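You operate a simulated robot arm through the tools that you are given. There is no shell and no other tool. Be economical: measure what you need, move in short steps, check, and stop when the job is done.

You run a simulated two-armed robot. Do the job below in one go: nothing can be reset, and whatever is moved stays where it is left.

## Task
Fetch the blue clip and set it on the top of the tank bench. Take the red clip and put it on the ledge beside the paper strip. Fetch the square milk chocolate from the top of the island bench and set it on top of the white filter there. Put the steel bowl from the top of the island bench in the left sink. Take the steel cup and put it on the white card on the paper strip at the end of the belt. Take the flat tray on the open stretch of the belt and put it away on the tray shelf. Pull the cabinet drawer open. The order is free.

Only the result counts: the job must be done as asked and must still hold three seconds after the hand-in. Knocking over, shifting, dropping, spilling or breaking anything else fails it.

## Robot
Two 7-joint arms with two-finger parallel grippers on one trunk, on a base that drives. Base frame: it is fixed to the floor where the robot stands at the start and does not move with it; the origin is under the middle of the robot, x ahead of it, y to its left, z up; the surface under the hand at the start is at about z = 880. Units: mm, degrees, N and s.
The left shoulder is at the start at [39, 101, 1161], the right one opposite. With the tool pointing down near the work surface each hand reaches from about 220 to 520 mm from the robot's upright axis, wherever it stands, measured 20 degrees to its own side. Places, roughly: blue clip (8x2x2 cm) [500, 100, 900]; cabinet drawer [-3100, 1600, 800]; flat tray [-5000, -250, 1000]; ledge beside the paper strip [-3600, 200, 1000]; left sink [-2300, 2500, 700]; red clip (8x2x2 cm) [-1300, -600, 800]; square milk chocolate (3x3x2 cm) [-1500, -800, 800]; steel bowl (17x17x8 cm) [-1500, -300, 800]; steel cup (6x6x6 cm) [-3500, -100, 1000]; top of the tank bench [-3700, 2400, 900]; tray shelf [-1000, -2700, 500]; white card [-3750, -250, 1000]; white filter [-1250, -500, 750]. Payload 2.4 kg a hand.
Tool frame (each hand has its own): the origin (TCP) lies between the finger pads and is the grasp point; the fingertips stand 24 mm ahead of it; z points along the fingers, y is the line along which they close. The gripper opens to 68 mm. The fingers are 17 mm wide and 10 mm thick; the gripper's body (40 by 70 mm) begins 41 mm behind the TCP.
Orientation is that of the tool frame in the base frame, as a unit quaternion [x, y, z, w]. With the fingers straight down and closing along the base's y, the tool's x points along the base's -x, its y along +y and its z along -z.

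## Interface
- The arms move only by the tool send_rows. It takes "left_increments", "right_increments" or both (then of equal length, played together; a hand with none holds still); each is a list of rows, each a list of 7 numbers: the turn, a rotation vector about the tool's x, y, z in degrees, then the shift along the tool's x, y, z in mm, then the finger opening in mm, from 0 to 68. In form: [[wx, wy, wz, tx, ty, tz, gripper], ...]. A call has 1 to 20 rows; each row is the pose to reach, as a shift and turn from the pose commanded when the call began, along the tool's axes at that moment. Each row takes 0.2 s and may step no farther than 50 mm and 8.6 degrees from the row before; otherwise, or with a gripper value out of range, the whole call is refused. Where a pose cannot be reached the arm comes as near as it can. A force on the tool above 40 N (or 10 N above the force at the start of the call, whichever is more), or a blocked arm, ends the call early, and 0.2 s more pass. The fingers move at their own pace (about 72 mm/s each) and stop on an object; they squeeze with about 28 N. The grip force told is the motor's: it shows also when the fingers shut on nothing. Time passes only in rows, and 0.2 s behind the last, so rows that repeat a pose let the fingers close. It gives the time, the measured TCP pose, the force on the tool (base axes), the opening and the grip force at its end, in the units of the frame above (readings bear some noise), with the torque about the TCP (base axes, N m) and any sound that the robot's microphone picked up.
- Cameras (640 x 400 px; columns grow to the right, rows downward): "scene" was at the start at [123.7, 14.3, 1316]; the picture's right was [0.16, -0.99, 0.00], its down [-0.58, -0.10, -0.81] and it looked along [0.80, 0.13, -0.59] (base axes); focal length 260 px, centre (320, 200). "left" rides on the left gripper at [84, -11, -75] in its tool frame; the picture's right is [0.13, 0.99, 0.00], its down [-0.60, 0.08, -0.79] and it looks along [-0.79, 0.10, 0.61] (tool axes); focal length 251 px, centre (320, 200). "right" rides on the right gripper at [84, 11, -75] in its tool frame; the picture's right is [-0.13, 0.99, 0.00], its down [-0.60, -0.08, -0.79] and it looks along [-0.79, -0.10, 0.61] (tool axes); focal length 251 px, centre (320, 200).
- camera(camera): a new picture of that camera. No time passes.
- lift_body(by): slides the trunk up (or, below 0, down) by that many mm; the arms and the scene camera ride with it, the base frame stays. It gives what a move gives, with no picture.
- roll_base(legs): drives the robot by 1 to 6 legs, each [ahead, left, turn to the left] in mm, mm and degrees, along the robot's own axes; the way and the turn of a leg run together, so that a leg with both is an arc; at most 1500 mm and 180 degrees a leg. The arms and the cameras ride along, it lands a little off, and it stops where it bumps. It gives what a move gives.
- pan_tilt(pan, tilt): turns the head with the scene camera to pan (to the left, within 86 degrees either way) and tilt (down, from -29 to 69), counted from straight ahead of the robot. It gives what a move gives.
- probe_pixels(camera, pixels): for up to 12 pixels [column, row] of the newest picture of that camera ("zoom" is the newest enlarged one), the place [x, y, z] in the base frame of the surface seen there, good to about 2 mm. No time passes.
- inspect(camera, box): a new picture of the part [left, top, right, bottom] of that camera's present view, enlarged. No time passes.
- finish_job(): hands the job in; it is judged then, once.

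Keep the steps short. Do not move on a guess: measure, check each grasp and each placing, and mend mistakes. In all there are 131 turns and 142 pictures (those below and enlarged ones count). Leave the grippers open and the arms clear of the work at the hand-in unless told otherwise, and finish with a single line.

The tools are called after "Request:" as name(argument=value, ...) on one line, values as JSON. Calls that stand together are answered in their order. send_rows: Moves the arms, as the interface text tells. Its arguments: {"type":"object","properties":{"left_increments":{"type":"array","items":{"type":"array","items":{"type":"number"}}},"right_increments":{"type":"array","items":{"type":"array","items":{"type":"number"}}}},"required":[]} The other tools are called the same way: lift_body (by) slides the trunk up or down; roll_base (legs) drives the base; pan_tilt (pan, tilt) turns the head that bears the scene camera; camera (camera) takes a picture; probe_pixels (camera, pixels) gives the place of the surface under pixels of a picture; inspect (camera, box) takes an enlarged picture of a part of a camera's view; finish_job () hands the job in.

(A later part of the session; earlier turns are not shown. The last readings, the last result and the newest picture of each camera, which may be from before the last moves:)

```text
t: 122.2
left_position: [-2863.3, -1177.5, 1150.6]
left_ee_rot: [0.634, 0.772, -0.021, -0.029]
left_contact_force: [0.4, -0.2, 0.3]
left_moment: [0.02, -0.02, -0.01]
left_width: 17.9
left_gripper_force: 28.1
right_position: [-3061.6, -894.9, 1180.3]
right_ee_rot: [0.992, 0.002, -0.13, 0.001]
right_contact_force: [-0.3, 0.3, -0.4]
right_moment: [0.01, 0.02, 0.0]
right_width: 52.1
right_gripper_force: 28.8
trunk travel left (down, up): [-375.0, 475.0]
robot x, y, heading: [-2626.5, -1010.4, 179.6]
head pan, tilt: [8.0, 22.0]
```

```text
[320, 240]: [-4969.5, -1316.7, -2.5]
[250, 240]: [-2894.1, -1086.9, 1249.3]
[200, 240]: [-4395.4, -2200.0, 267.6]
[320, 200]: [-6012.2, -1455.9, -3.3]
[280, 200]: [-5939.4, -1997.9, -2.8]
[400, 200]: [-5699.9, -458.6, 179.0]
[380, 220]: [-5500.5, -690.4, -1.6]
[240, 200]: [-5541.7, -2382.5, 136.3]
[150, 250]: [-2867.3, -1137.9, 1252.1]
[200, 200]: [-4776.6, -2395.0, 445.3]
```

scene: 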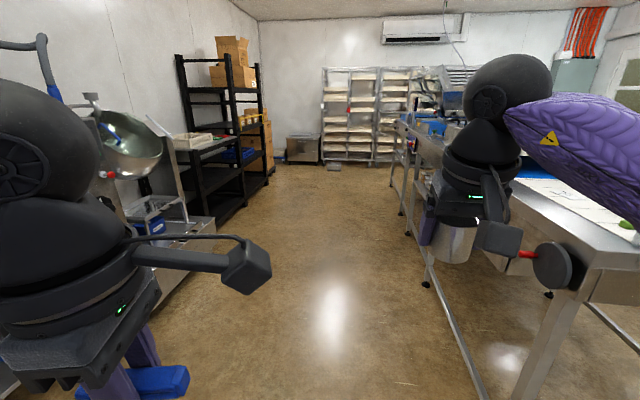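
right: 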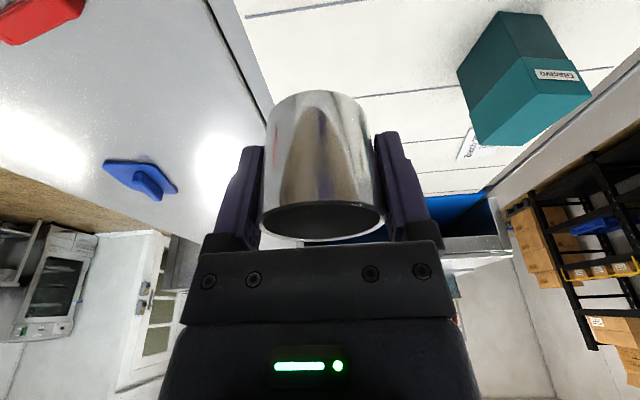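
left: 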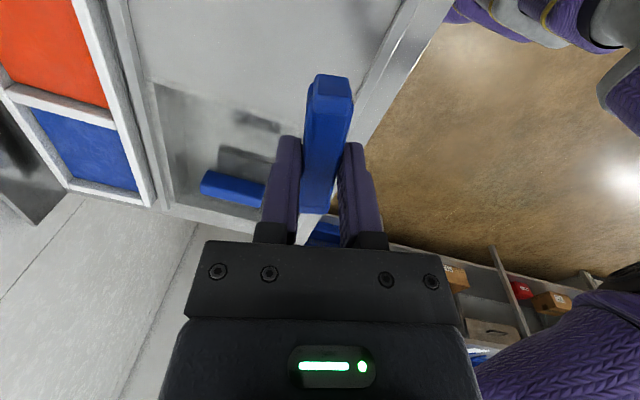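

The corridor along the -y side is clear; only a hand wheel sticks out near the front. I'll drive along it and turn to face the belt.

Request:
roll_base(legs=[[0, 100, 0], [1225, 0, 0], [0, 0, -90]])

Request:
pan_tilt(pan=0, tilt=35)

Request:
camera(camera="scene")

Request:
probe_pixels(camera="scene", pixels=[[320, 200], [320, 230], [320, 260], [320, 300], [320, 340], [320, 180], [250, 200]])

```text
t: 132.8
left_position: [-3996.2, -875.3, 1150.8]
left_ee_rot: [0.995, 0.096, 0.005, -0.037]
left_contact_force: [-0.1, -0.5, -0.6]
left_moment: [-0.03, 0.01, 0.01]
left_width: 18.1
left_gripper_force: 27.7
right_position: [-3712.3, -678.0, 1179.7]
right_ee_rot: [-0.701, 0.701, 0.093, 0.091]
right_contact_force: [0.3, 0.0, -1.5]
right_moment: [0.01, 0.0, -0.01]
right_width: 50.7
right_gripper_force: 28.3
trunk travel left (down, up): [-375.0, 475.0]
robot x, y, heading: [-3825.3, -1116.6, 89.6]
head pan, tilt: [8.0, 22.0]
```

```text
t: 133.6
left_position: [-3996.4, -874.6, 1151.7]
left_ee_rot: [0.995, 0.097, 0.005, -0.037]
left_contact_force: [0.1, -0.3, 0.8]
left_moment: [-0.01, 0.03, -0.01]
left_width: 17.7
left_gripper_force: 28.5
right_position: [-3713.4, -677.7, 1179.6]
right_ee_rot: [0.702, -0.701, -0.093, -0.09]
right_contact_force: [-0.9, 0.3, 0.0]
right_moment: [0.01, -0.01, 0.01]
right_width: 50.4
right_gripper_force: 28.2
trunk travel left (down, up): [-375.0, 475.0]
robot x, y, heading: [-3827.9, -1109.7, 89.7]
head pan, tilt: [0.0, 35.0]
```

```text
85 pictures are left
```

scene: 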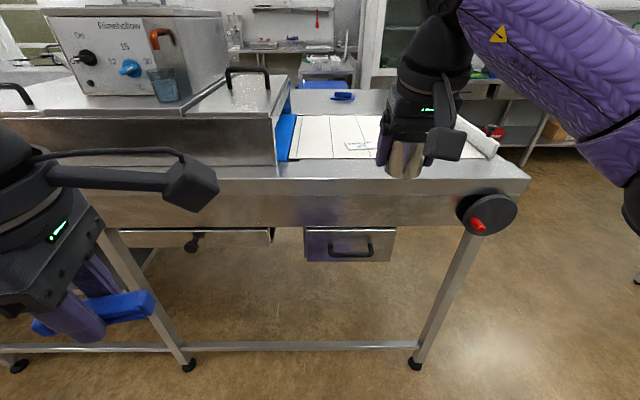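

```text
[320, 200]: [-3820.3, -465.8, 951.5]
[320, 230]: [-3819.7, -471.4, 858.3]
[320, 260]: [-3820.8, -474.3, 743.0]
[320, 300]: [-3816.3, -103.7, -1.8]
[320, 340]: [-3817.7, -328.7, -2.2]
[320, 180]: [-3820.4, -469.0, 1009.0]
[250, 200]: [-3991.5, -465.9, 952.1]
```

Request:
probe_pixels(camera="scene", pixels=[[200, 140], [100, 140], [150, 60], [60, 110], [20, 100], [280, 347], [350, 347], [350, 255], [320, 142], [360, 146], [345, 150], [160, 80]])

Request:
inspect(camera="scene", box=[270, 70, 470, 195])

```text
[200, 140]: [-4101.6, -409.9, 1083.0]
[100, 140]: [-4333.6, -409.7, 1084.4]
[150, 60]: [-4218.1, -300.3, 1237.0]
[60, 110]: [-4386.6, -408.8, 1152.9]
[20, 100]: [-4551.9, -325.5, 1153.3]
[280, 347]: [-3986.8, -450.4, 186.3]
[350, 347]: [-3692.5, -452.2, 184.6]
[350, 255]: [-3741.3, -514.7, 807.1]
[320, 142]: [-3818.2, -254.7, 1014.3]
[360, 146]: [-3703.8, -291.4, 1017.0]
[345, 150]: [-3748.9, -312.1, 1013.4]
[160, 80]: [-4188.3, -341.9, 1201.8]
```

```text
3.20 times, centred on (370, 132) of scene
```

zoom: 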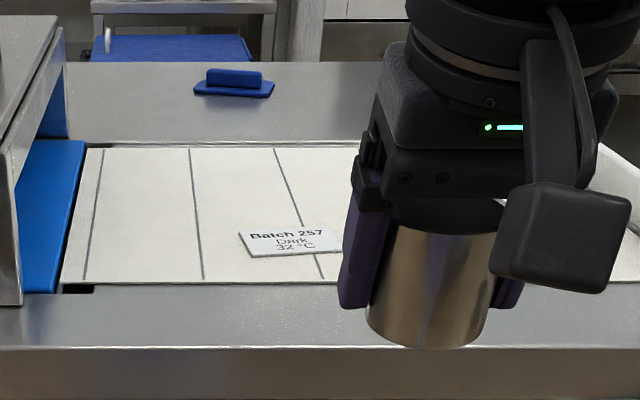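

I'll roll in 355 mm so the hand comes near the card.

Request:
roll_base(legs=[[355, 0, 0.4]])

Request:
pan_tilt(pan=-12, tilt=45)

Request:
camera(camera="scene")

Request:
camera(camera="right")

```text
t: 135.9
left_position: [-4001.0, -530.7, 1149.5]
left_ee_rot: [0.994, 0.105, 0.005, -0.036]
left_contact_force: [0.8, 0.0, -0.3]
left_moment: [0.02, 0.0, 0.02]
left_width: 18.0
left_gripper_force: 28.3
right_position: [-3721.4, -327.6, 1178.9]
right_ee_rot: [0.707, -0.695, -0.095, -0.089]
right_contact_force: [0.2, 0.1, 0.2]
right_moment: [-0.01, 0.0, -0.03]
right_width: 50.6
right_gripper_force: 27.9
trunk travel left (down, up): [-375.0, 475.0]
robot x, y, heading: [-3832.4, -765.7, 90.6]
head pan, tilt: [0.0, 35.0]
```

```text
t: 136.6
left_position: [-4001.3, -530.7, 1151.2]
left_ee_rot: [0.994, 0.105, 0.005, -0.037]
left_contact_force: [0.2, 0.1, 0.6]
left_moment: [-0.03, -0.01, 0.0]
left_width: 18.1
left_gripper_force: 27.9
right_position: [-3719.6, -327.5, 1178.9]
right_ee_rot: [0.707, -0.695, -0.093, -0.09]
right_contact_force: [0.5, -0.7, -0.6]
right_moment: [0.01, 0.01, 0.01]
right_width: 50.4
right_gripper_force: 27.9
trunk travel left (down, up): [-375.0, 475.0]
robot x, y, heading: [-3826.2, -762.4, 90.7]
head pan, tilt: [-12.0, 45.0]
```

```text
83 pictures are left
```

scene: 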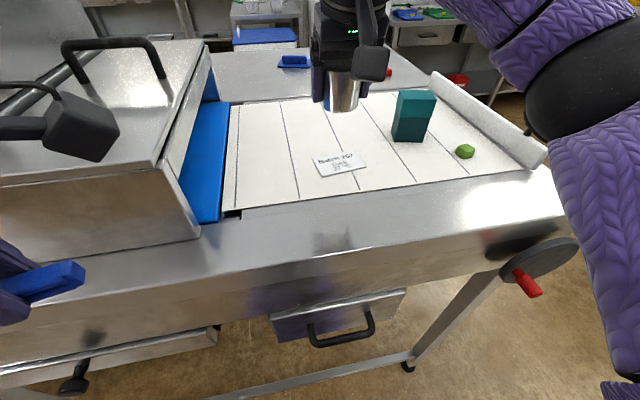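

```text
82 pictures are left
```

right: 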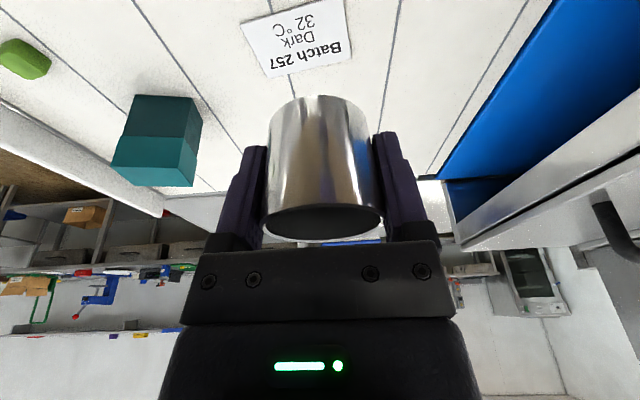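

Request:
probe_pixels(camera="scene", pixels=[[314, 160], [352, 154], [365, 166], [322, 176], [339, 165]])

Request:
probe_pixels(camera="right", pixels=[[242, 28], [266, 77], [350, 57], [342, 5], [300, 40]])

```text
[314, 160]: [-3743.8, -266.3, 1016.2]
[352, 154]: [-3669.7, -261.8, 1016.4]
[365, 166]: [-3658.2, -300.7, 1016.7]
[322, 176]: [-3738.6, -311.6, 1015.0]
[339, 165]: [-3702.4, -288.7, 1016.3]
```

```text
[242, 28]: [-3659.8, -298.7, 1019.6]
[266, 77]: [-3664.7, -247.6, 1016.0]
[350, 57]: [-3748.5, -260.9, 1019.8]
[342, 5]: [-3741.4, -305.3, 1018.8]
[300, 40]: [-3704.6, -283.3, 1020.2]
```

The card's centre is (-3702,-282). I'll move above it with the cup and lower it most of the way.

Request:
send_rows(right_increments=[[0, 0, 0, -12, -9, 20, 42], [0, 0, 0, -24, -19, 45, 42], [0, 0, 0, -24, -19, 79, 42], [0, 0, 0, -15, -19, 110, 42], [0, 0, 0, -10, -19, 130, 42]])

Request:
inspect(camera="scene", box=[260, 100, 440, 220])

Request:
camera(camera="right")

```text
t: 137.8
left_position: [-4001.4, -530.7, 1151.0]
left_ee_rot: [0.994, 0.105, 0.005, -0.036]
left_contact_force: [0.3, 0.6, 0.0]
left_moment: [-0.01, -0.04, -0.02]
left_width: 17.9
left_gripper_force: 28.2
right_position: [-3702.2, -283.7, 1053.7]
right_ee_rot: [0.708, -0.694, -0.094, -0.09]
right_contact_force: [-0.1, -0.1, -0.4]
right_moment: [0.02, 0.01, 0.0]
right_width: 50.5
right_gripper_force: 28.0
trunk travel left (down, up): [-375.0, 475.0]
robot x, y, heading: [-3828.2, -763.6, 90.6]
head pan, tilt: [-12.0, 45.0]
```

```text
3.33 times, centred on (350, 160) of scene
```

zoom: 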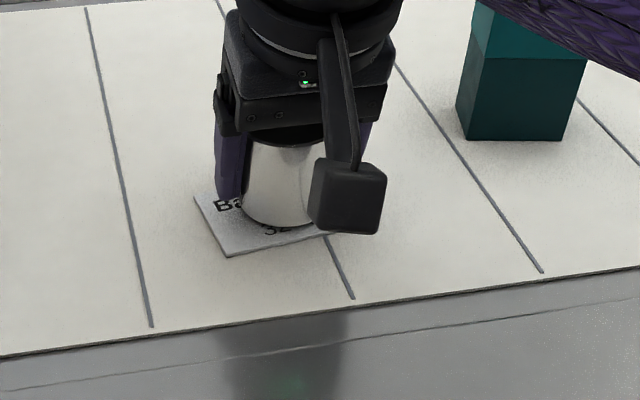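

```text
80 pictures are left
```

right: 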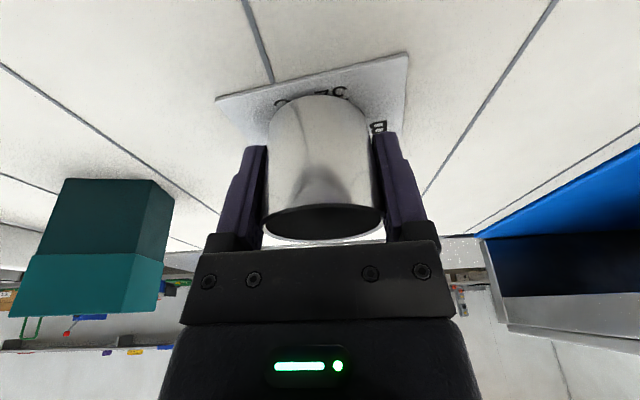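

Request:
probe_pixels(camera="right", pixels=[[318, 98], [318, 110], [318, 80], [318, 203], [268, 140], [368, 140]])

Request:
inspect(camera="right", box=[200, 40, 440, 260])

```text
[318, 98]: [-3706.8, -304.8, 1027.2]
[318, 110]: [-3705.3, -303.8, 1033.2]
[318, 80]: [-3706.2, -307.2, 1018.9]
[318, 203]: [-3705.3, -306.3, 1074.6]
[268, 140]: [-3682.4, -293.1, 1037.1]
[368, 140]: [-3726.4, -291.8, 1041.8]
```

```text
1.82 times, centred on (320, 150) of right
```

zoom: 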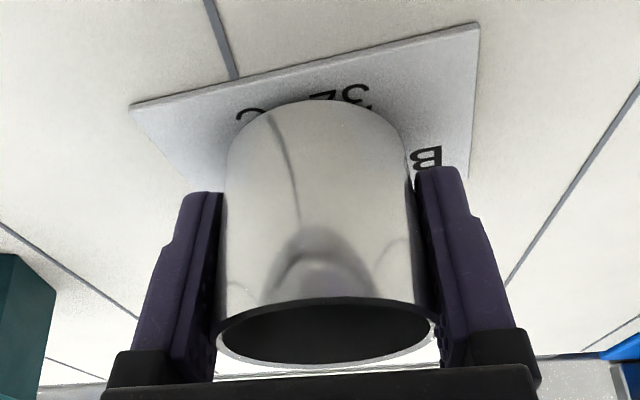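

Request:
send_rows(right_increments=[[0, 0, 0, 2, 0, 2, 42], [0, 0, 0, 3, 0, 4, 42], [0, 0, 0, 3.4, 0, 5.2, 42], [0, 0, 0, 3.4, 0, 5.2, 42]])

Request:
inspect(camera="right", box=[200, 40, 440, 260])

Request:
inspect(camera="scene", box=[290, 130, 400, 190])

```text
t: 138.8
left_position: [-4002.2, -530.4, 1151.2]
left_ee_rot: [0.994, 0.105, 0.004, -0.036]
left_contact_force: [-0.2, 0.0, 0.0]
left_moment: [0.03, 0.04, 0.02]
left_width: 17.9
left_gripper_force: 27.9
right_position: [-3702.7, -285.5, 1050.6]
right_ee_rot: [0.708, -0.695, -0.094, -0.091]
right_contact_force: [-0.8, 0.7, 4.9]
right_moment: [0.0, 0.1, -0.01]
right_width: 50.3
right_gripper_force: 28.2
trunk travel left (down, up): [-375.0, 475.0]
robot x, y, heading: [-3831.3, -761.3, 90.7]
head pan, tilt: [-12.0, 45.0]
```

```text
1.82 times, centred on (320, 150) of right
```

zoom: 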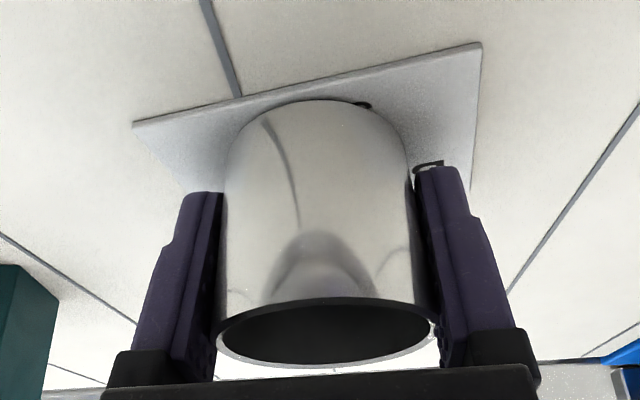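

```text
5.82 times, centred on (345, 160) of scene
```

zoom: 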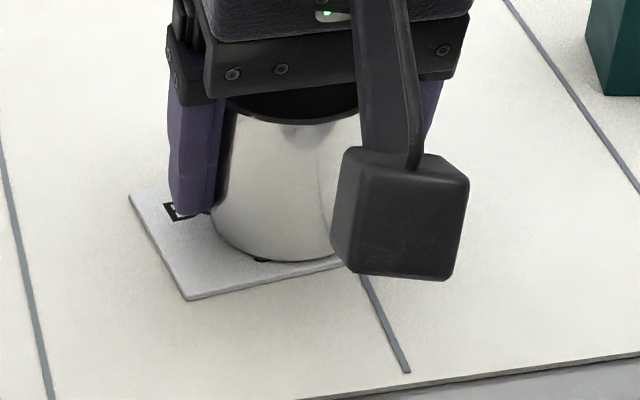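

The cup is in contact on the card (4.9 N). I'll release and retreat upward.

Request:
send_rows(right_increments=[[0, 0, 0, 0, 0, 0, 56], [0, 0, 0, 0, 0, 0, 68], [0, 0, 0, 0, 0, 0, 68], [0, 0, 0, -5, 0, -20, 68], [0, 0, 0, -14, 0, -54, 68], [0, 0, 0, -26, 0, -97, 68], [0, 0, 0, -38, 0, -140, 68]])

Request:
camera(camera="scene")

Request:
inspect(camera="scene", box=[270, 100, 400, 200])

```text
t: 140.4
left_position: [-4002.1, -530.5, 1150.9]
left_ee_rot: [0.994, 0.106, 0.005, -0.036]
left_contact_force: [0.2, 0.1, 0.5]
left_moment: [-0.01, -0.02, 0.02]
left_width: 17.9
left_gripper_force: 27.7
right_position: [-3703.6, -286.5, 1195.7]
right_ee_rot: [0.708, -0.695, -0.093, -0.09]
right_contact_force: [-0.4, -0.1, 0.1]
right_moment: [0.01, -0.03, 0.03]
right_width: 68.2
right_gripper_force: 0.1
trunk travel left (down, up): [-375.0, 475.0]
robot x, y, heading: [-3827.6, -764.3, 90.8]
head pan, tilt: [-12.0, 45.0]
```

```text
76 pictures are left
```

scene: 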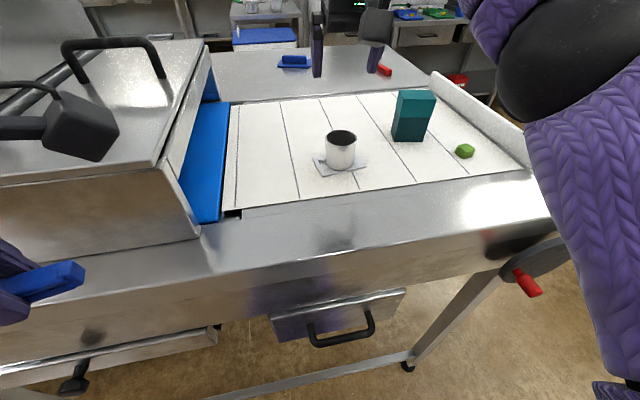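

```text
4.00 times, centred on (335, 150) of scene
```

zoom: 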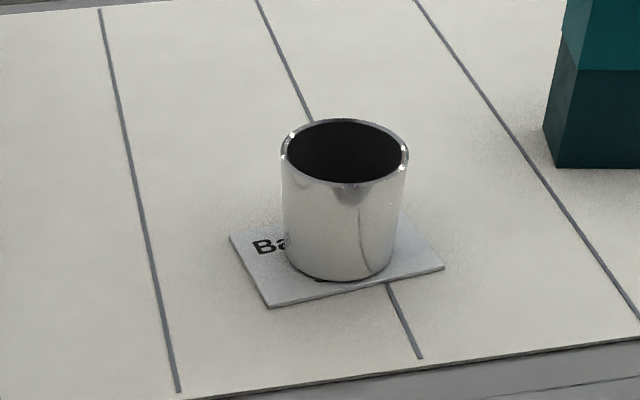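

The cup stands on the card. The flat tray is further along this same side; I'll back off and slide left to see it.

Request:
roll_base(legs=[[-350, 0, 0], [0, 1100, 0]])

Request:
pan_tilt(pan=0, tilt=35)

Request:
camera(camera="scene")

```text
t: 147.9
left_position: [-5105.8, -939.3, 1150.5]
left_ee_rot: [0.991, 0.128, 0.005, -0.037]
left_contact_force: [-1.0, -0.2, -0.8]
left_moment: [0.0, 0.0, 0.02]
left_width: 18.0
left_gripper_force: 28.0
right_position: [-4820.6, -679.5, 1194.3]
right_ee_rot: [0.723, -0.678, -0.096, -0.088]
right_contact_force: [0.2, 0.0, -0.3]
right_moment: [0.0, 0.02, -0.01]
right_width: 68.1
right_gripper_force: 0.2
trunk travel left (down, up): [-375.0, 475.0]
robot x, y, heading: [-4925.4, -1164.5, 93.1]
head pan, tilt: [-12.0, 45.0]
```

```text
t: 148.7
left_position: [-5106.8, -937.6, 1150.7]
left_ee_rot: [0.991, 0.129, 0.003, -0.036]
left_contact_force: [-0.8, -0.2, 0.5]
left_moment: [0.02, -0.02, -0.01]
left_width: 17.7
left_gripper_force: 27.7
right_position: [-4819.9, -681.9, 1194.6]
right_ee_rot: [0.723, -0.678, -0.096, -0.088]
right_contact_force: [0.2, 0.7, 0.1]
right_moment: [0.02, 0.0, -0.03]
right_width: 67.9
right_gripper_force: 0.0
trunk travel left (down, up): [-375.0, 475.0]
robot x, y, heading: [-4922.8, -1166.0, 93.2]
head pan, tilt: [0.0, 35.0]
```

```text
74 pictures are left
```

scene: 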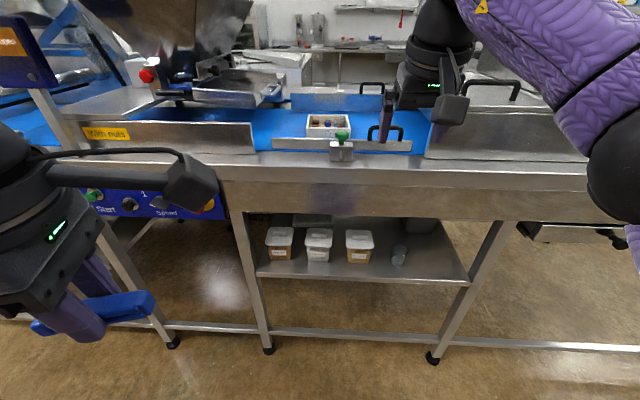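

Request:
inspect(camera="scene", box=[240, 60, 440, 185])

Request:
probe_pixels(camera="scene", pixels=[[310, 118], [348, 118], [326, 125], [326, 138], [280, 130], [380, 130], [320, 145], [342, 150], [320, 170], [385, 105], [270, 100], [320, 100]])

```text
3.20 times, centred on (340, 122) of scene
```

zoom: 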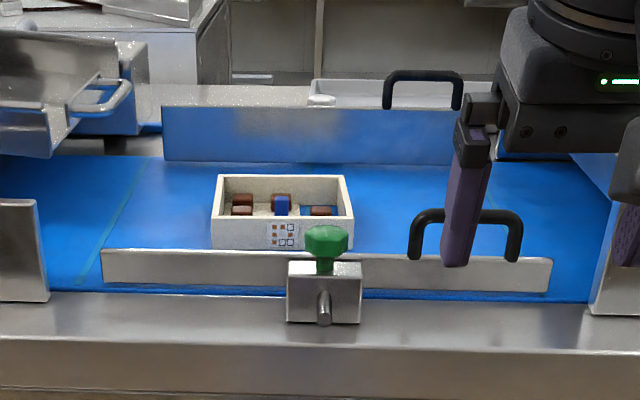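

```text
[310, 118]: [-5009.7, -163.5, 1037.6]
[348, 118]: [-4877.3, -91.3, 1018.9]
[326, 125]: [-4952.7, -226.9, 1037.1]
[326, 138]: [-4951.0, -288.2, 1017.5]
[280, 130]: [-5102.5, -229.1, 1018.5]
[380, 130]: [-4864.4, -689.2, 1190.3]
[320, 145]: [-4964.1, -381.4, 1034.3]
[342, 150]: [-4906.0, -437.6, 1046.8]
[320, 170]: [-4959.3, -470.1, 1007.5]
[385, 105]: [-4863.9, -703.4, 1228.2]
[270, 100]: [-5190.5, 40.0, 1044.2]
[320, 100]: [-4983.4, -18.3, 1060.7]
```

A box with chocolates and some black handles are on this stretch. I'll raise the right hand out of the view and look more closely.

Request:
send_rows(right_increments=[[0, 5, 0, 10, 20, -40, 68], [0, 10, 0, 20, 0, -80, 68], [0, 15, 0, 40, -30, -110, 68], [0, 15, 0, 60, -60, -120, 68], [0, 15, 0, 60, -100, -120, 68]])

Request:
roll_base(legs=[[250, 0, -3]])

Request:
camera(camera="scene")

```text
t: 149.9
left_position: [-5107.1, -936.8, 1150.2]
left_ee_rot: [0.991, 0.129, 0.003, -0.036]
left_contact_force: [0.3, 0.6, 0.4]
left_moment: [0.01, -0.01, 0.0]
left_width: 17.9
left_gripper_force: 28.4
right_position: [-4718.7, -773.3, 1282.5]
right_ee_rot: [0.729, -0.684, -0.001, 0.001]
right_contact_force: [-0.1, 0.1, 0.6]
right_moment: [0.0, 0.01, 0.02]
right_width: 67.9
right_gripper_force: 0.2
right hand out of reach, approached as far as the arm can: row 2, 3, 4, 5
trunk travel left (down, up): [-375.0, 475.0]
robot x, y, heading: [-4919.4, -1163.0, 93.3]
head pan, tilt: [0.0, 35.0]
```

```text
t: 151.7
left_position: [-5102.2, -684.4, 1150.4]
left_ee_rot: [0.994, 0.103, 0.005, -0.037]
left_contact_force: [-0.2, -0.2, 0.0]
left_moment: [0.01, -0.01, -0.02]
left_width: 18.1
left_gripper_force: 28.1
right_position: [-4708.6, -540.2, 1281.7]
right_ee_rot: [0.711, -0.703, -0.001, 0.001]
right_contact_force: [-0.3, 0.0, 0.1]
right_moment: [-0.03, -0.01, -0.03]
right_width: 68.1
right_gripper_force: 0.2
trunk travel left (down, up): [-375.0, 475.0]
robot x, y, heading: [-4934.1, -917.1, 90.0]
head pan, tilt: [0.0, 35.0]
```

```text
72 pictures are left
```

scene: 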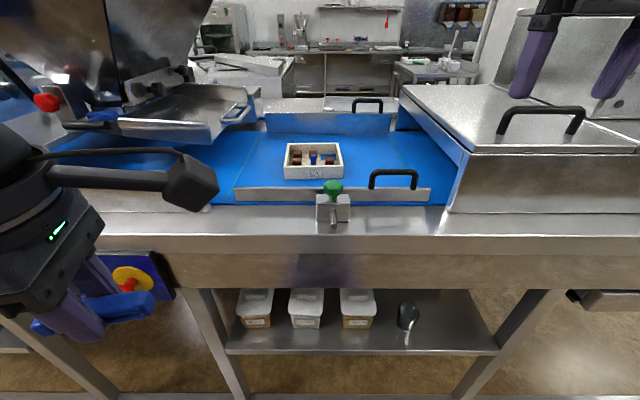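

Request:
inspect(camera="scene", box=[220, 95, 460, 235])

Request:
probe_pixels(camera="zoom", pixels=[[180, 135], [325, 135], [185, 190], [320, 210], [250, 205], [250, 140], [420, 200], [480, 205], [540, 240], [480, 280], [250, 160], [385, 25]])

```text
2.67 times, centred on (340, 165) of scene
```

zoom: 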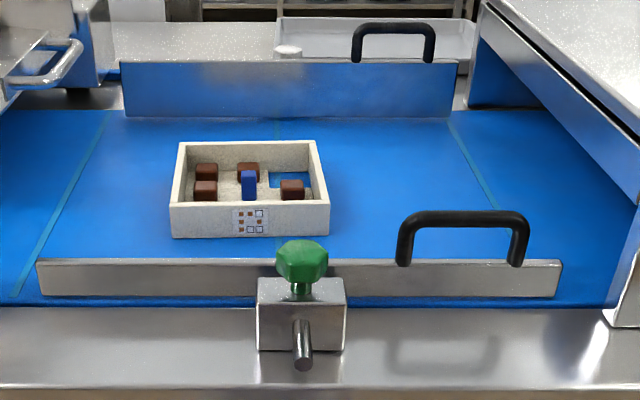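

```text
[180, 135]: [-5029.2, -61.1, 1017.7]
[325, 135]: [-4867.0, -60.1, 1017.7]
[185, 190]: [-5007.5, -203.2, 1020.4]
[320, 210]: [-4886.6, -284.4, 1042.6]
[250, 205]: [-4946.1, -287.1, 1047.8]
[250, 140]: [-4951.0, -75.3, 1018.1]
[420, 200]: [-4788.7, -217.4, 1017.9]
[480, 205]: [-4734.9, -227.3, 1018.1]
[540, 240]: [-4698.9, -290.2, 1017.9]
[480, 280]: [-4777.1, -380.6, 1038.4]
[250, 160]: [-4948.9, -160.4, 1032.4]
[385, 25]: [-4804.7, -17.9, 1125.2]
```

The only tray on the open stretch is the cream one near (-4946,-225), with a few pieces inside. I'll move in and view it from the right wrist camera before choosing a grip.

Request:
roll_base(legs=[[165, 0, 0], [0, 30, 0]])

Request:
pan_tilt(pan=0, tilt=45)

Request:
inspect(camera="scene", box=[240, 80, 420, 200])

```text
t: 153.5
left_position: [-5134.1, -522.4, 1149.5]
left_ee_rot: [0.994, 0.104, 0.005, -0.037]
left_contact_force: [0.3, -0.1, -0.7]
left_moment: [-0.03, 0.0, -0.01]
left_width: 18.1
left_gripper_force: 28.2
right_position: [-4740.9, -376.3, 1282.5]
right_ee_rot: [0.713, -0.701, 0.0, 0.001]
right_contact_force: [0.0, 0.3, -0.3]
right_moment: [-0.02, -0.03, -0.03]
right_width: 68.1
right_gripper_force: 0.1
trunk travel left (down, up): [-375.0, 475.0]
robot x, y, heading: [-4960.8, -756.3, 90.5]
head pan, tilt: [0.0, 35.0]
```

```text
t: 154.3
left_position: [-5133.3, -522.9, 1151.3]
left_ee_rot: [0.994, 0.104, 0.005, -0.036]
left_contact_force: [-0.3, 0.8, 0.4]
left_moment: [0.03, -0.02, -0.01]
left_width: 17.9
left_gripper_force: 27.8
right_position: [-4740.7, -375.6, 1281.5]
right_ee_rot: [0.713, -0.701, -0.002, 0.001]
right_contact_force: [0.1, 0.5, -0.4]
right_moment: [0.02, 0.02, 0.02]
right_width: 68.0
right_gripper_force: 0.0
trunk travel left (down, up): [-375.0, 475.0]
robot x, y, heading: [-4961.5, -760.6, 90.6]
head pan, tilt: [0.0, 45.0]
```

```text
3.33 times, centred on (330, 140) of scene
```

zoom: 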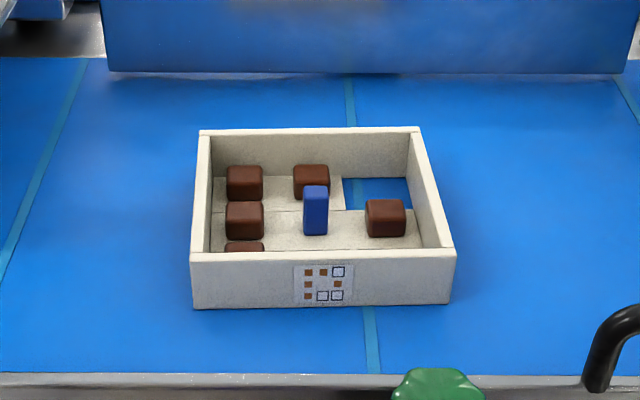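

Request:
probe_pixels(camera="zoom", pixels=[[385, 190], [355, 190], [280, 225], [400, 150], [420, 130], [445, 250], [200, 132], [192, 255], [430, 200], [412, 200], [340, 240], [385, 210]])

Request:
inspect(camera="scene", box=[290, 105, 370, 165])

```text
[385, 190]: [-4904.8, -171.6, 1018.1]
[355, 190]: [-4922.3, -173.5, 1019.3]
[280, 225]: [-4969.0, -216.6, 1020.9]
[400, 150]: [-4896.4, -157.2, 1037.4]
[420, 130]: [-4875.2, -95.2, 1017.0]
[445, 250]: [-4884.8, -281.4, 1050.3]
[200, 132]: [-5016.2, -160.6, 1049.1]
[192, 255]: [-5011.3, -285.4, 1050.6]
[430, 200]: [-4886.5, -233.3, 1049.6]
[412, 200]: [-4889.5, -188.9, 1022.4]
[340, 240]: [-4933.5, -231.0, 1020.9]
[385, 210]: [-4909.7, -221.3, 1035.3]
```

```text
6.67 times, centred on (330, 135) of scene
```

zoom: 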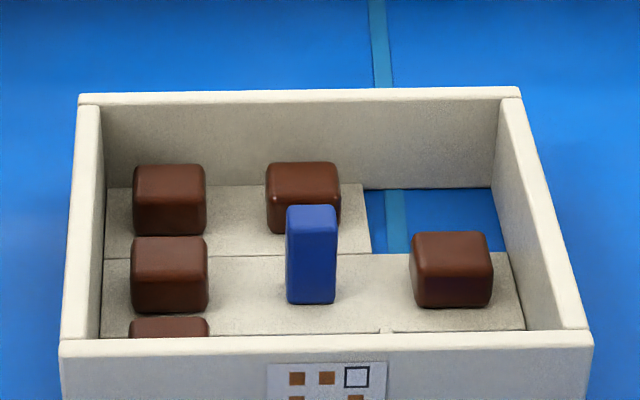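

The walls are about 6 mm thick, z 1018–1050, and the front row behind the front wall is mostly empty. I'll pinch the front wall at x≈-4945 with the fingers closing along y, so I turn the right hand 91° and go above it.

Request:
send_rows(right_increments=[[0, 0, 8.4, -9, 18, 5, 50], [0, 0, 16.8, -17, 37, 15, 50], [0, 0, 25.2, -26, 55, 30, 50], [0, 0, 33.6, -35, 74, 45, 50], [0, 0, 42, -43, 92, 60, 50], [0, 0, 50.4, -52, 110, 75, 50], [0, 0, 58.8, -60, 129, 90, 50], [0, 0, 67.2, -69, 147, 105, 50], [0, 0, 75.6, -78, 166, 120, 50], [0, 0, 84, -86, 184, 136, 50], [0, 0, 91, -95, 202, 152, 50]])

Request:
camera(camera="right")

```text
t: 156.7
left_position: [-5132.8, -522.3, 1150.5]
left_ee_rot: [0.994, 0.104, 0.005, -0.036]
left_contact_force: [0.1, -0.7, 0.4]
left_moment: [0.02, 0.03, 0.02]
left_width: 18.0
left_gripper_force: 27.9
right_position: [-4945.1, -298.2, 1130.0]
right_ee_rot: [0.001, 1.0, 0.001, -0.002]
right_contact_force: [-0.5, -0.7, 0.7]
right_moment: [0.03, -0.02, 0.02]
right_width: 50.0
right_gripper_force: 0.0
right hand out of reach, approached as far as the arm can: row 10, 11
trunk travel left (down, up): [-375.0, 475.0]
robot x, y, heading: [-4961.4, -758.1, 90.8]
head pan, tilt: [0.0, 45.0]
```

```text
68 pictures are left
```

right: 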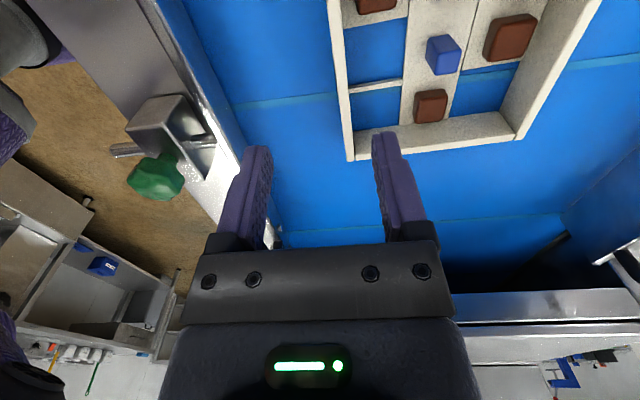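

Request:
roll_base(legs=[[15, 100, -0.6]])

Request:
camera(camera="right")

```text
t: 157.8
left_position: [-5233.6, -506.6, 1150.7]
left_ee_rot: [0.994, 0.099, 0.005, -0.037]
left_contact_force: [0.1, -1.1, 0.1]
left_moment: [0.05, -0.02, 0.01]
left_width: 17.9
left_gripper_force: 28.1
right_position: [-5042.2, -284.6, 1129.1]
right_ee_rot: [0.006, 1.0, 0.001, -0.001]
right_contact_force: [0.6, -0.3, -1.2]
right_moment: [-0.02, 0.03, -0.04]
right_width: 50.0
right_gripper_force: 0.1
trunk travel left (down, up): [-375.0, 475.0]
robot x, y, heading: [-5064.9, -744.7, 89.9]
head pan, tilt: [0.0, 45.0]
```

```text
67 pictures are left
```

right: 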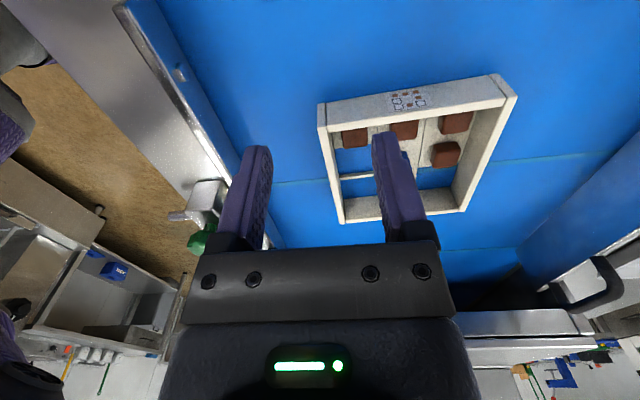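

Request:
probe_pixels(camera="right", pixels=[[324, 130], [330, 165], [336, 195], [341, 215], [332, 165], [327, 165], [360, 162], [355, 190], [352, 138]])

Request:
inspect(camera="right", box=[300, 60, 540, 240])

```text
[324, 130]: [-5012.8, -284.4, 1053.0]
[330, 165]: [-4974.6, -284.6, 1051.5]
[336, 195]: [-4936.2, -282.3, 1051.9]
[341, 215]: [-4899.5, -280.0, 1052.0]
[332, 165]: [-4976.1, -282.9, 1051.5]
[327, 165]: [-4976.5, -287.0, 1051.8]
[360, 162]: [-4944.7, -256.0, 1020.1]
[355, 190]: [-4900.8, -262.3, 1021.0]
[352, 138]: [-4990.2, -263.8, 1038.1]
```

```text
2.22 times, centred on (420, 150) of right
```

zoom: 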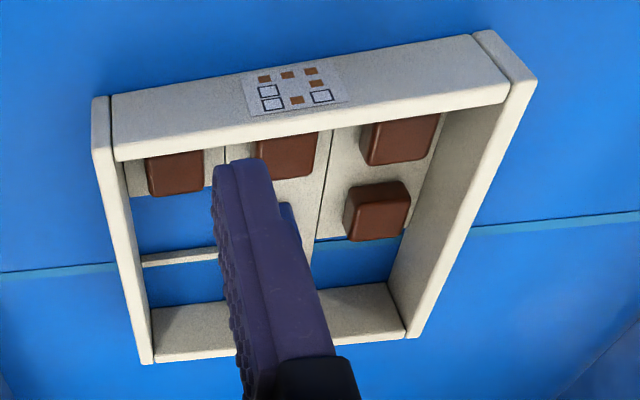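

Request:
send_rows(right_increments=[[0, 0, -1.5, -40, 1, 10, 50], [0, 0, -2.9, -80, 2, 25, 50], [0, 0, -2.9, -94, 2.7, 40, 50]])

Request:
camera(camera="right")

Request:
probe_pixels(camera="right", pixels=[[320, 60], [310, 80], [320, 100], [330, 100], [300, 100]])

```text
t: 158.6
left_position: [-5232.8, -506.0, 1149.4]
left_ee_rot: [0.995, 0.098, 0.006, -0.036]
left_contact_force: [0.3, 0.1, 1.2]
left_moment: [0.05, 0.0, -0.01]
left_width: 17.9
left_gripper_force: 27.7
right_position: [-4946.9, -280.6, 1090.1]
right_ee_rot: [-0.02, 1.0, 0.0, -0.003]
right_contact_force: [-0.7, -0.8, 0.2]
right_moment: [-0.03, -0.04, -0.01]
right_width: 50.0
right_gripper_force: 0.1
trunk travel left (down, up): [-375.0, 475.0]
robot x, y, heading: [-5060.9, -740.2, 89.7]
head pan, tilt: [0.0, 45.0]
```

```text
65 pictures are left
```

right: 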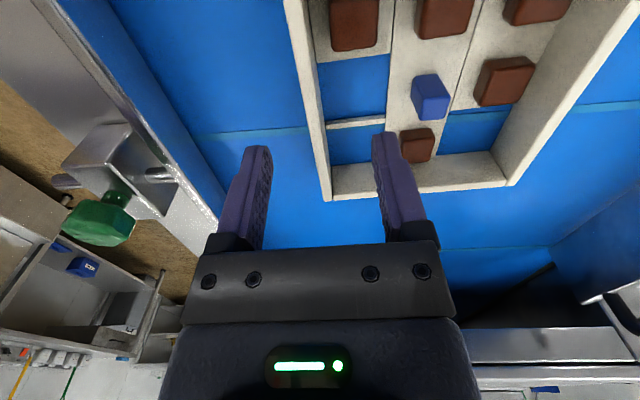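

```text
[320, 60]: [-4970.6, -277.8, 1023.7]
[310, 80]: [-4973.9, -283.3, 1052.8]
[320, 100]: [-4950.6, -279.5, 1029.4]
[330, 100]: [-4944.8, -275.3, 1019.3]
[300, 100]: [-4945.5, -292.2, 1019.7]
```

Request:
send_rows(right_increments=[[0, 0, 0, 0, -2.4, 20, 50], [0, 0, 0, 0, -2.4, 40, 50], [0, 0, 0, 0, -2.4, 40, 35], [0, 0, 0, 0, -2.4, 40, 20], [0, 0, 0, 0, -2.4, 40, 5], [0, 0, 0, 0, -2.4, 40, 0], [0, 0, 0, 0, -2.4, 40, 0]])

Request:
camera(camera="right")

```text
t: 160.2
left_position: [-5231.5, -505.4, 1150.4]
left_ee_rot: [0.995, 0.098, 0.005, -0.036]
left_contact_force: [0.6, 0.9, -0.2]
left_moment: [-0.01, 0.03, 0.01]
left_width: 17.8
left_gripper_force: 27.5
right_position: [-4944.1, -284.2, 1048.6]
right_ee_rot: [-0.019, 1.0, 0.0, -0.001]
right_contact_force: [0.7, 0.7, 0.8]
right_moment: [-0.04, -0.03, -0.01]
right_width: 6.8
right_gripper_force: 27.8
trunk travel left (down, up): [-375.0, 475.0]
robot x, y, heading: [-5065.9, -745.3, 89.9]
head pan, tilt: [0.0, 45.0]
```

```text
64 pictures are left
```

right: 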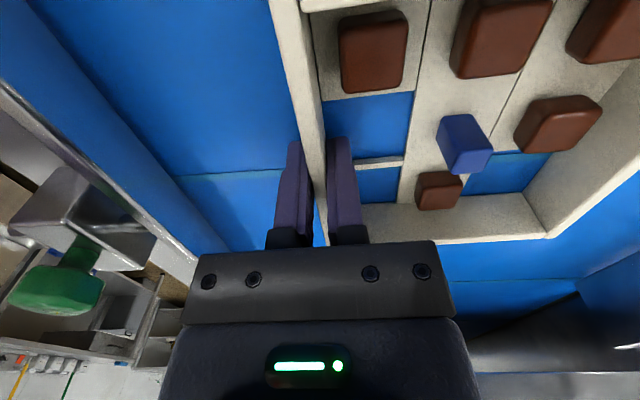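

The wall is gripped at 6.8 mm. A slow test lift of 25 mm.

Request:
send_rows(right_increments=[[0, 0, 0, 0, 0, -4, 0], [0, 0, 0, 0, 0, -9, 0], [0, 0, 0, 0, 0, -15, 0], [0, 0, 0, 0, 0, -20, 0], [0, 0, 0, 0, 0, -25, 0]])

Request:
inspect(camera="scene", box=[300, 70, 540, 220])

```text
t: 161.4
left_position: [-5231.9, -506.4, 1150.7]
left_ee_rot: [0.994, 0.099, 0.006, -0.036]
left_contact_force: [0.0, -0.5, 1.0]
left_moment: [0.0, 0.06, -0.01]
left_width: 17.9
left_gripper_force: 27.9
right_position: [-4946.3, -283.7, 1074.4]
right_ee_rot: [-0.019, 1.0, 0.0, -0.002]
right_contact_force: [-0.7, 0.2, -0.6]
right_moment: [-0.06, 0.0, 0.0]
right_width: 6.7
right_gripper_force: 27.7
trunk travel left (down, up): [-375.0, 475.0]
robot x, y, heading: [-5062.8, -743.9, 89.8]
head pan, tilt: [0.0, 45.0]
```

```text
2.67 times, centred on (420, 145) of scene
```

zoom: 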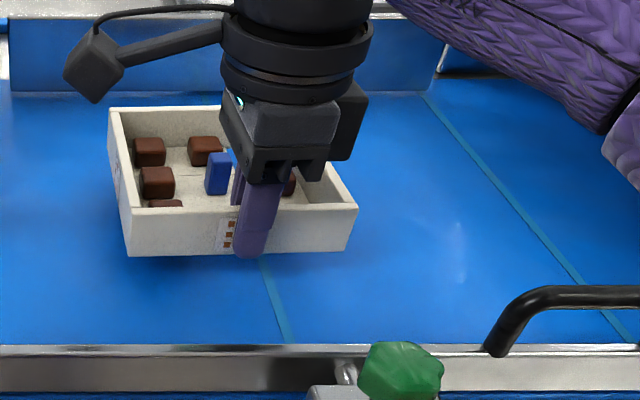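

The tray is level with all its pieces inside. I'll raise it clear, back off, and turn toward +x along the corridor.

Request:
send_rows(right_increments=[[0, 0, 0, 0, 0, -20, 0], [0, 0, 0, 0, 0, -45, 0], [0, 0, 0, 0, 0, -75, 0], [0, 0, 0, 0, 0, -100, 0]])

Request:
roll_base(legs=[[-450, 0, 0], [0, 0, -90], [1200, 0, 0], [1100, 0, 0]])

Request:
pan_tilt(pan=-10, tilt=25)

Request:
camera(camera="scene")

```text
t: 162.4
left_position: [-5232.5, -506.4, 1150.6]
left_ee_rot: [0.994, 0.099, 0.005, -0.037]
left_contact_force: [-0.3, 0.8, -0.2]
left_moment: [0.01, 0.03, 0.01]
left_width: 18.1
left_gripper_force: 28.0
right_position: [-4946.7, -284.2, 1175.9]
right_ee_rot: [-0.02, 1.0, 0.001, -0.002]
right_contact_force: [0.1, 1.0, -2.0]
right_moment: [-0.05, 0.01, 0.0]
right_width: 6.3
right_gripper_force: 28.1
trunk travel left (down, up): [-375.0, 475.0]
robot x, y, heading: [-5062.7, -746.9, 89.8]
head pan, tilt: [0.0, 45.0]
```

```text
t: 180.0
left_position: [-2510.7, -1168.1, 1149.7]
left_ee_rot: [0.75, -0.66, 0.03, -0.021]
left_contact_force: [0.0, 0.9, -0.5]
left_moment: [-0.01, 0.0, 0.02]
left_width: 17.9
left_gripper_force: 28.3
right_position: [-2311.1, -1469.9, 1175.6]
right_ee_rot: [0.719, 0.695, 0.002, 0.0]
right_contact_force: [0.3, 0.7, -1.1]
right_moment: [0.02, 0.08, 0.01]
right_width: 6.6
right_gripper_force: 27.4
trunk travel left (down, up): [-375.0, 475.0]
robot x, y, heading: [-2760.3, -1320.7, -4.3]
head pan, tilt: [0.0, 45.0]
```

```text
t: 180.8
left_position: [-2510.8, -1168.6, 1150.6]
left_ee_rot: [0.75, -0.661, 0.029, -0.021]
left_contact_force: [-0.3, 0.0, -0.4]
left_moment: [0.01, -0.03, 0.0]
left_width: 18.1
left_gripper_force: 28.4
right_position: [-2310.6, -1469.9, 1176.2]
right_ee_rot: [0.718, 0.696, 0.002, -0.002]
right_contact_force: [-1.0, -0.5, -1.0]
right_moment: [-0.01, 0.05, 0.02]
right_width: 6.5
right_gripper_force: 27.5
trunk travel left (down, up): [-375.0, 475.0]
robot x, y, heading: [-2759.4, -1319.0, -4.2]
head pan, tilt: [-10.0, 25.0]
```

```text
62 pictures are left
```

scene: 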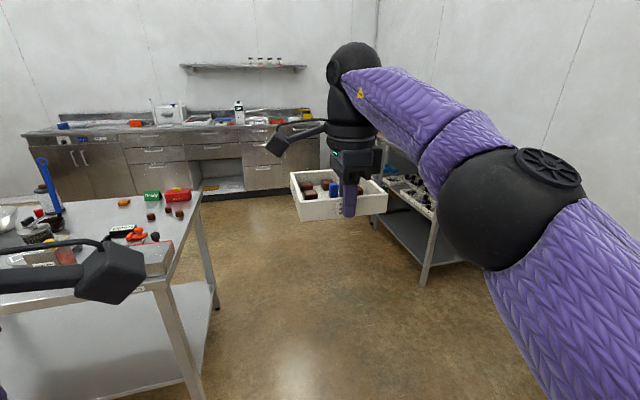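

Request:
probe_pixels(camera="scene", pixels=[[428, 280], [432, 215], [410, 185], [400, 240], [375, 215], [395, 180], [215, 300], [170, 275], [440, 310], [280, 200]])

Request:
pan_tilt(pan=-70, tilt=25)

Request:
camera(camera="scene")

```text
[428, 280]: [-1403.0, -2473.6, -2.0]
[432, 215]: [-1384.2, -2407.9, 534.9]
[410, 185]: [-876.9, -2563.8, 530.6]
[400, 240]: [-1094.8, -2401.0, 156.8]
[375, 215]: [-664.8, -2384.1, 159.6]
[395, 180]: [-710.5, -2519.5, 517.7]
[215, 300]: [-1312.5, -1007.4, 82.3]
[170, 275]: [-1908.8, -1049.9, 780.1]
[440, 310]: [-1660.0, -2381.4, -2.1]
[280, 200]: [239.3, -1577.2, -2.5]
```

```text
t: 182.2
left_position: [-2511.3, -1169.3, 1150.2]
left_ee_rot: [0.75, -0.661, 0.03, -0.021]
left_contact_force: [0.8, -0.5, -0.4]
left_moment: [0.01, 0.01, 0.01]
left_width: 17.9
left_gripper_force: 28.0
right_position: [-2311.0, -1468.3, 1174.4]
right_ee_rot: [0.718, 0.696, 0.001, 0.0]
right_contact_force: [0.4, -1.0, -1.5]
right_moment: [-0.02, 0.04, 0.02]
right_width: 6.7
right_gripper_force: 28.0
trunk travel left (down, up): [-375.0, 475.0]
robot x, y, heading: [-2760.2, -1321.6, -4.1]
head pan, tilt: [-70.0, 25.0]
```

```text
61 pictures are left
```

scene: 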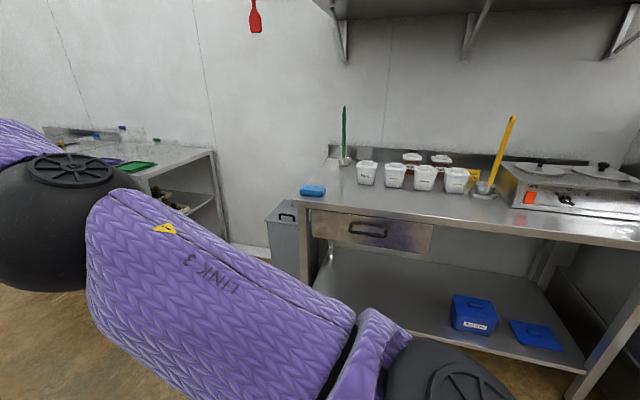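

The middle shelf level is at z≈517 with its front edge at y≈-2400. I'll drive there and face it, keeping clear of the island.

Request:
roll_base(legs=[[0, -180, 4.2], [1400, 0, 0], [300, 0, 0], [0, 0, -90]])

Request:
pan_tilt(pan=0, tilt=35)

Request:
camera(camera="scene")

```text
t: 195.4
left_position: [-959.4, -1732.8, 1150.9]
left_ee_rot: [-0.104, 0.994, -0.035, -0.005]
left_contact_force: [-0.4, -0.5, -0.9]
left_moment: [0.0, 0.03, 0.02]
left_width: 17.8
left_gripper_force: 28.1
right_position: [-1242.2, -1957.6, 1175.5]
right_ee_rot: [1.0, 0.025, 0.002, 0.001]
right_contact_force: [-0.5, 0.4, -0.8]
right_moment: [0.09, 0.02, -0.03]
right_width: 6.5
right_gripper_force: 28.0
trunk travel left (down, up): [-375.0, 475.0]
robot x, y, heading: [-1130.5, -1498.2, -89.6]
head pan, tilt: [-70.0, 25.0]
```

```text
t: 196.8
left_position: [-959.7, -1732.3, 1150.2]
left_ee_rot: [-0.104, 0.994, -0.036, -0.005]
left_contact_force: [-0.3, -0.2, -0.1]
left_moment: [-0.01, -0.02, 0.05]
left_width: 18.0
left_gripper_force: 28.5
right_position: [-1242.5, -1957.3, 1176.6]
right_ee_rot: [1.0, 0.025, 0.001, 0.001]
right_contact_force: [-0.3, -0.1, -1.1]
right_moment: [0.07, 0.01, 0.02]
right_width: 6.6
right_gripper_force: 27.8
trunk travel left (down, up): [-375.0, 475.0]
robot x, y, heading: [-1130.5, -1497.8, -89.2]
head pan, tilt: [0.0, 35.0]
```

```text
60 pictures are left
```

scene: 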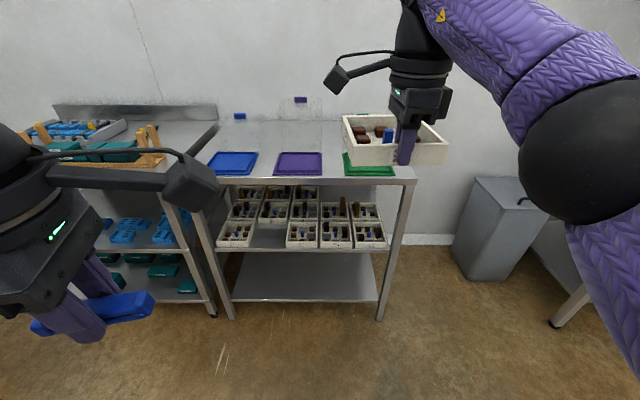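

Request:
inspect(camera="scene", box=[200, 150, 420, 310])

Request:
probe_pixels(camera="zoom", pixels=[[50, 280], [510, 280], [200, 260], [160, 220], [230, 220], [100, 245], [255, 245], [160, 270], [230, 270], [200, 210], [320, 75], [320, 90]])

```text
2.50 times, centred on (310, 230) of scene
```

zoom: 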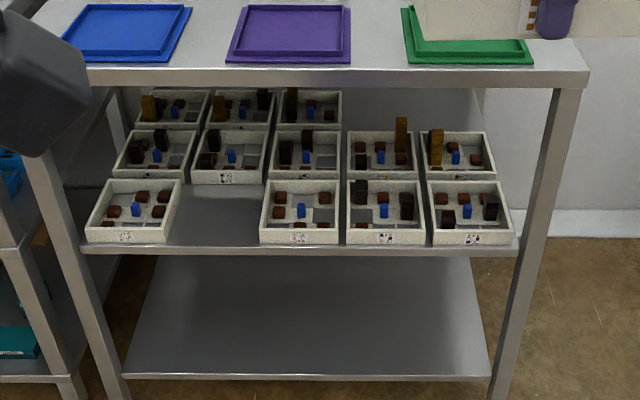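

```text
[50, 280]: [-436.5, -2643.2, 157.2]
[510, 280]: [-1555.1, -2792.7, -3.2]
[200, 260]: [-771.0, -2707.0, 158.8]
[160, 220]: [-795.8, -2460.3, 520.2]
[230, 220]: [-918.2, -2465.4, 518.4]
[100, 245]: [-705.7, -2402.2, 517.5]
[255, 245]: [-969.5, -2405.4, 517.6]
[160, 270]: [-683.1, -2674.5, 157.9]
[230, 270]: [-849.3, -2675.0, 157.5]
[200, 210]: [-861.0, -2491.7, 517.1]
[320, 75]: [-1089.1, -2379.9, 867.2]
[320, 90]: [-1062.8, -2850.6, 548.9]
```

There's an empty slot in the front row near x -790..-950, z 517, under a top board at z≈867. I need to know how tall my wrist is above the TCP, so I'll look at it.

Request:
pan_tilt(pan=-22, tilt=-5)

Request:
camera(camera="scene")

Request:
probe_pixels(camera="scene", pixels=[[320, 200], [320, 150], [320, 250], [350, 150], [290, 150], [300, 100], [340, 100], [320, 300]])

```text
t: 197.9
left_position: [-960.0, -1732.7, 1152.8]
left_ee_rot: [-0.105, 0.994, -0.037, -0.005]
left_contact_force: [0.7, -0.1, 0.1]
left_moment: [-0.01, 0.01, 0.0]
left_width: 18.0
left_gripper_force: 27.9
right_position: [-1242.7, -1956.5, 1176.5]
right_ee_rot: [1.0, 0.025, 0.002, 0.002]
right_contact_force: [-0.1, -0.9, -0.8]
right_moment: [0.08, -0.05, -0.01]
right_width: 6.6
right_gripper_force: 28.0
trunk travel left (down, up): [-375.0, 475.0]
robot x, y, heading: [-1128.6, -1498.0, -89.5]
head pan, tilt: [-22.0, -5.0]
```

```text
58 pictures are left
```

scene: 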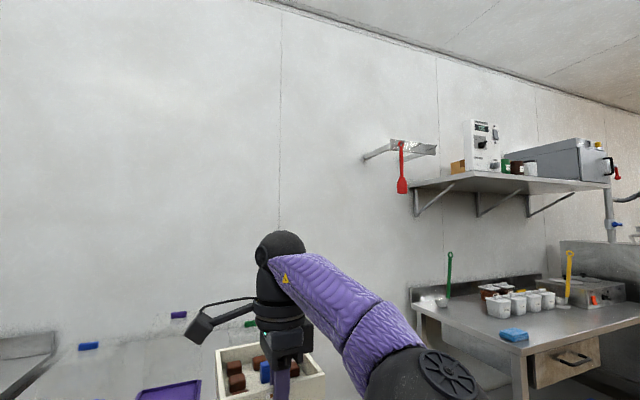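

```text
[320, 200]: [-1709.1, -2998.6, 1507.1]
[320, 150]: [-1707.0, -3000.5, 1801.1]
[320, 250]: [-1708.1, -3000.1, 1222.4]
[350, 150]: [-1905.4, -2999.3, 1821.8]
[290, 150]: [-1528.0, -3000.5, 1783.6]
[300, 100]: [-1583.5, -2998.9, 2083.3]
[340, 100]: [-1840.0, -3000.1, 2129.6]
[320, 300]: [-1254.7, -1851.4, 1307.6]
```

Request:
probe_pixels(camera="scene", pixels=[[282, 234], [282, 245], [262, 250], [300, 250], [330, 262], [360, 285], [400, 330], [430, 350], [275, 325]])

```text
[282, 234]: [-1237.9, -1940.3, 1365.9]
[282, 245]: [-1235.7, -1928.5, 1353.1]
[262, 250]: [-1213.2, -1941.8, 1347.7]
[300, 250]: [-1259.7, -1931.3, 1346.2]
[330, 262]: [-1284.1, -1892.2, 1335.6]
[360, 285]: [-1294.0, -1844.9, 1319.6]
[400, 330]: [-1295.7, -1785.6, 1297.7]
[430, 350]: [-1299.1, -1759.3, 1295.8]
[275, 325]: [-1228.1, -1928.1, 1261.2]
```

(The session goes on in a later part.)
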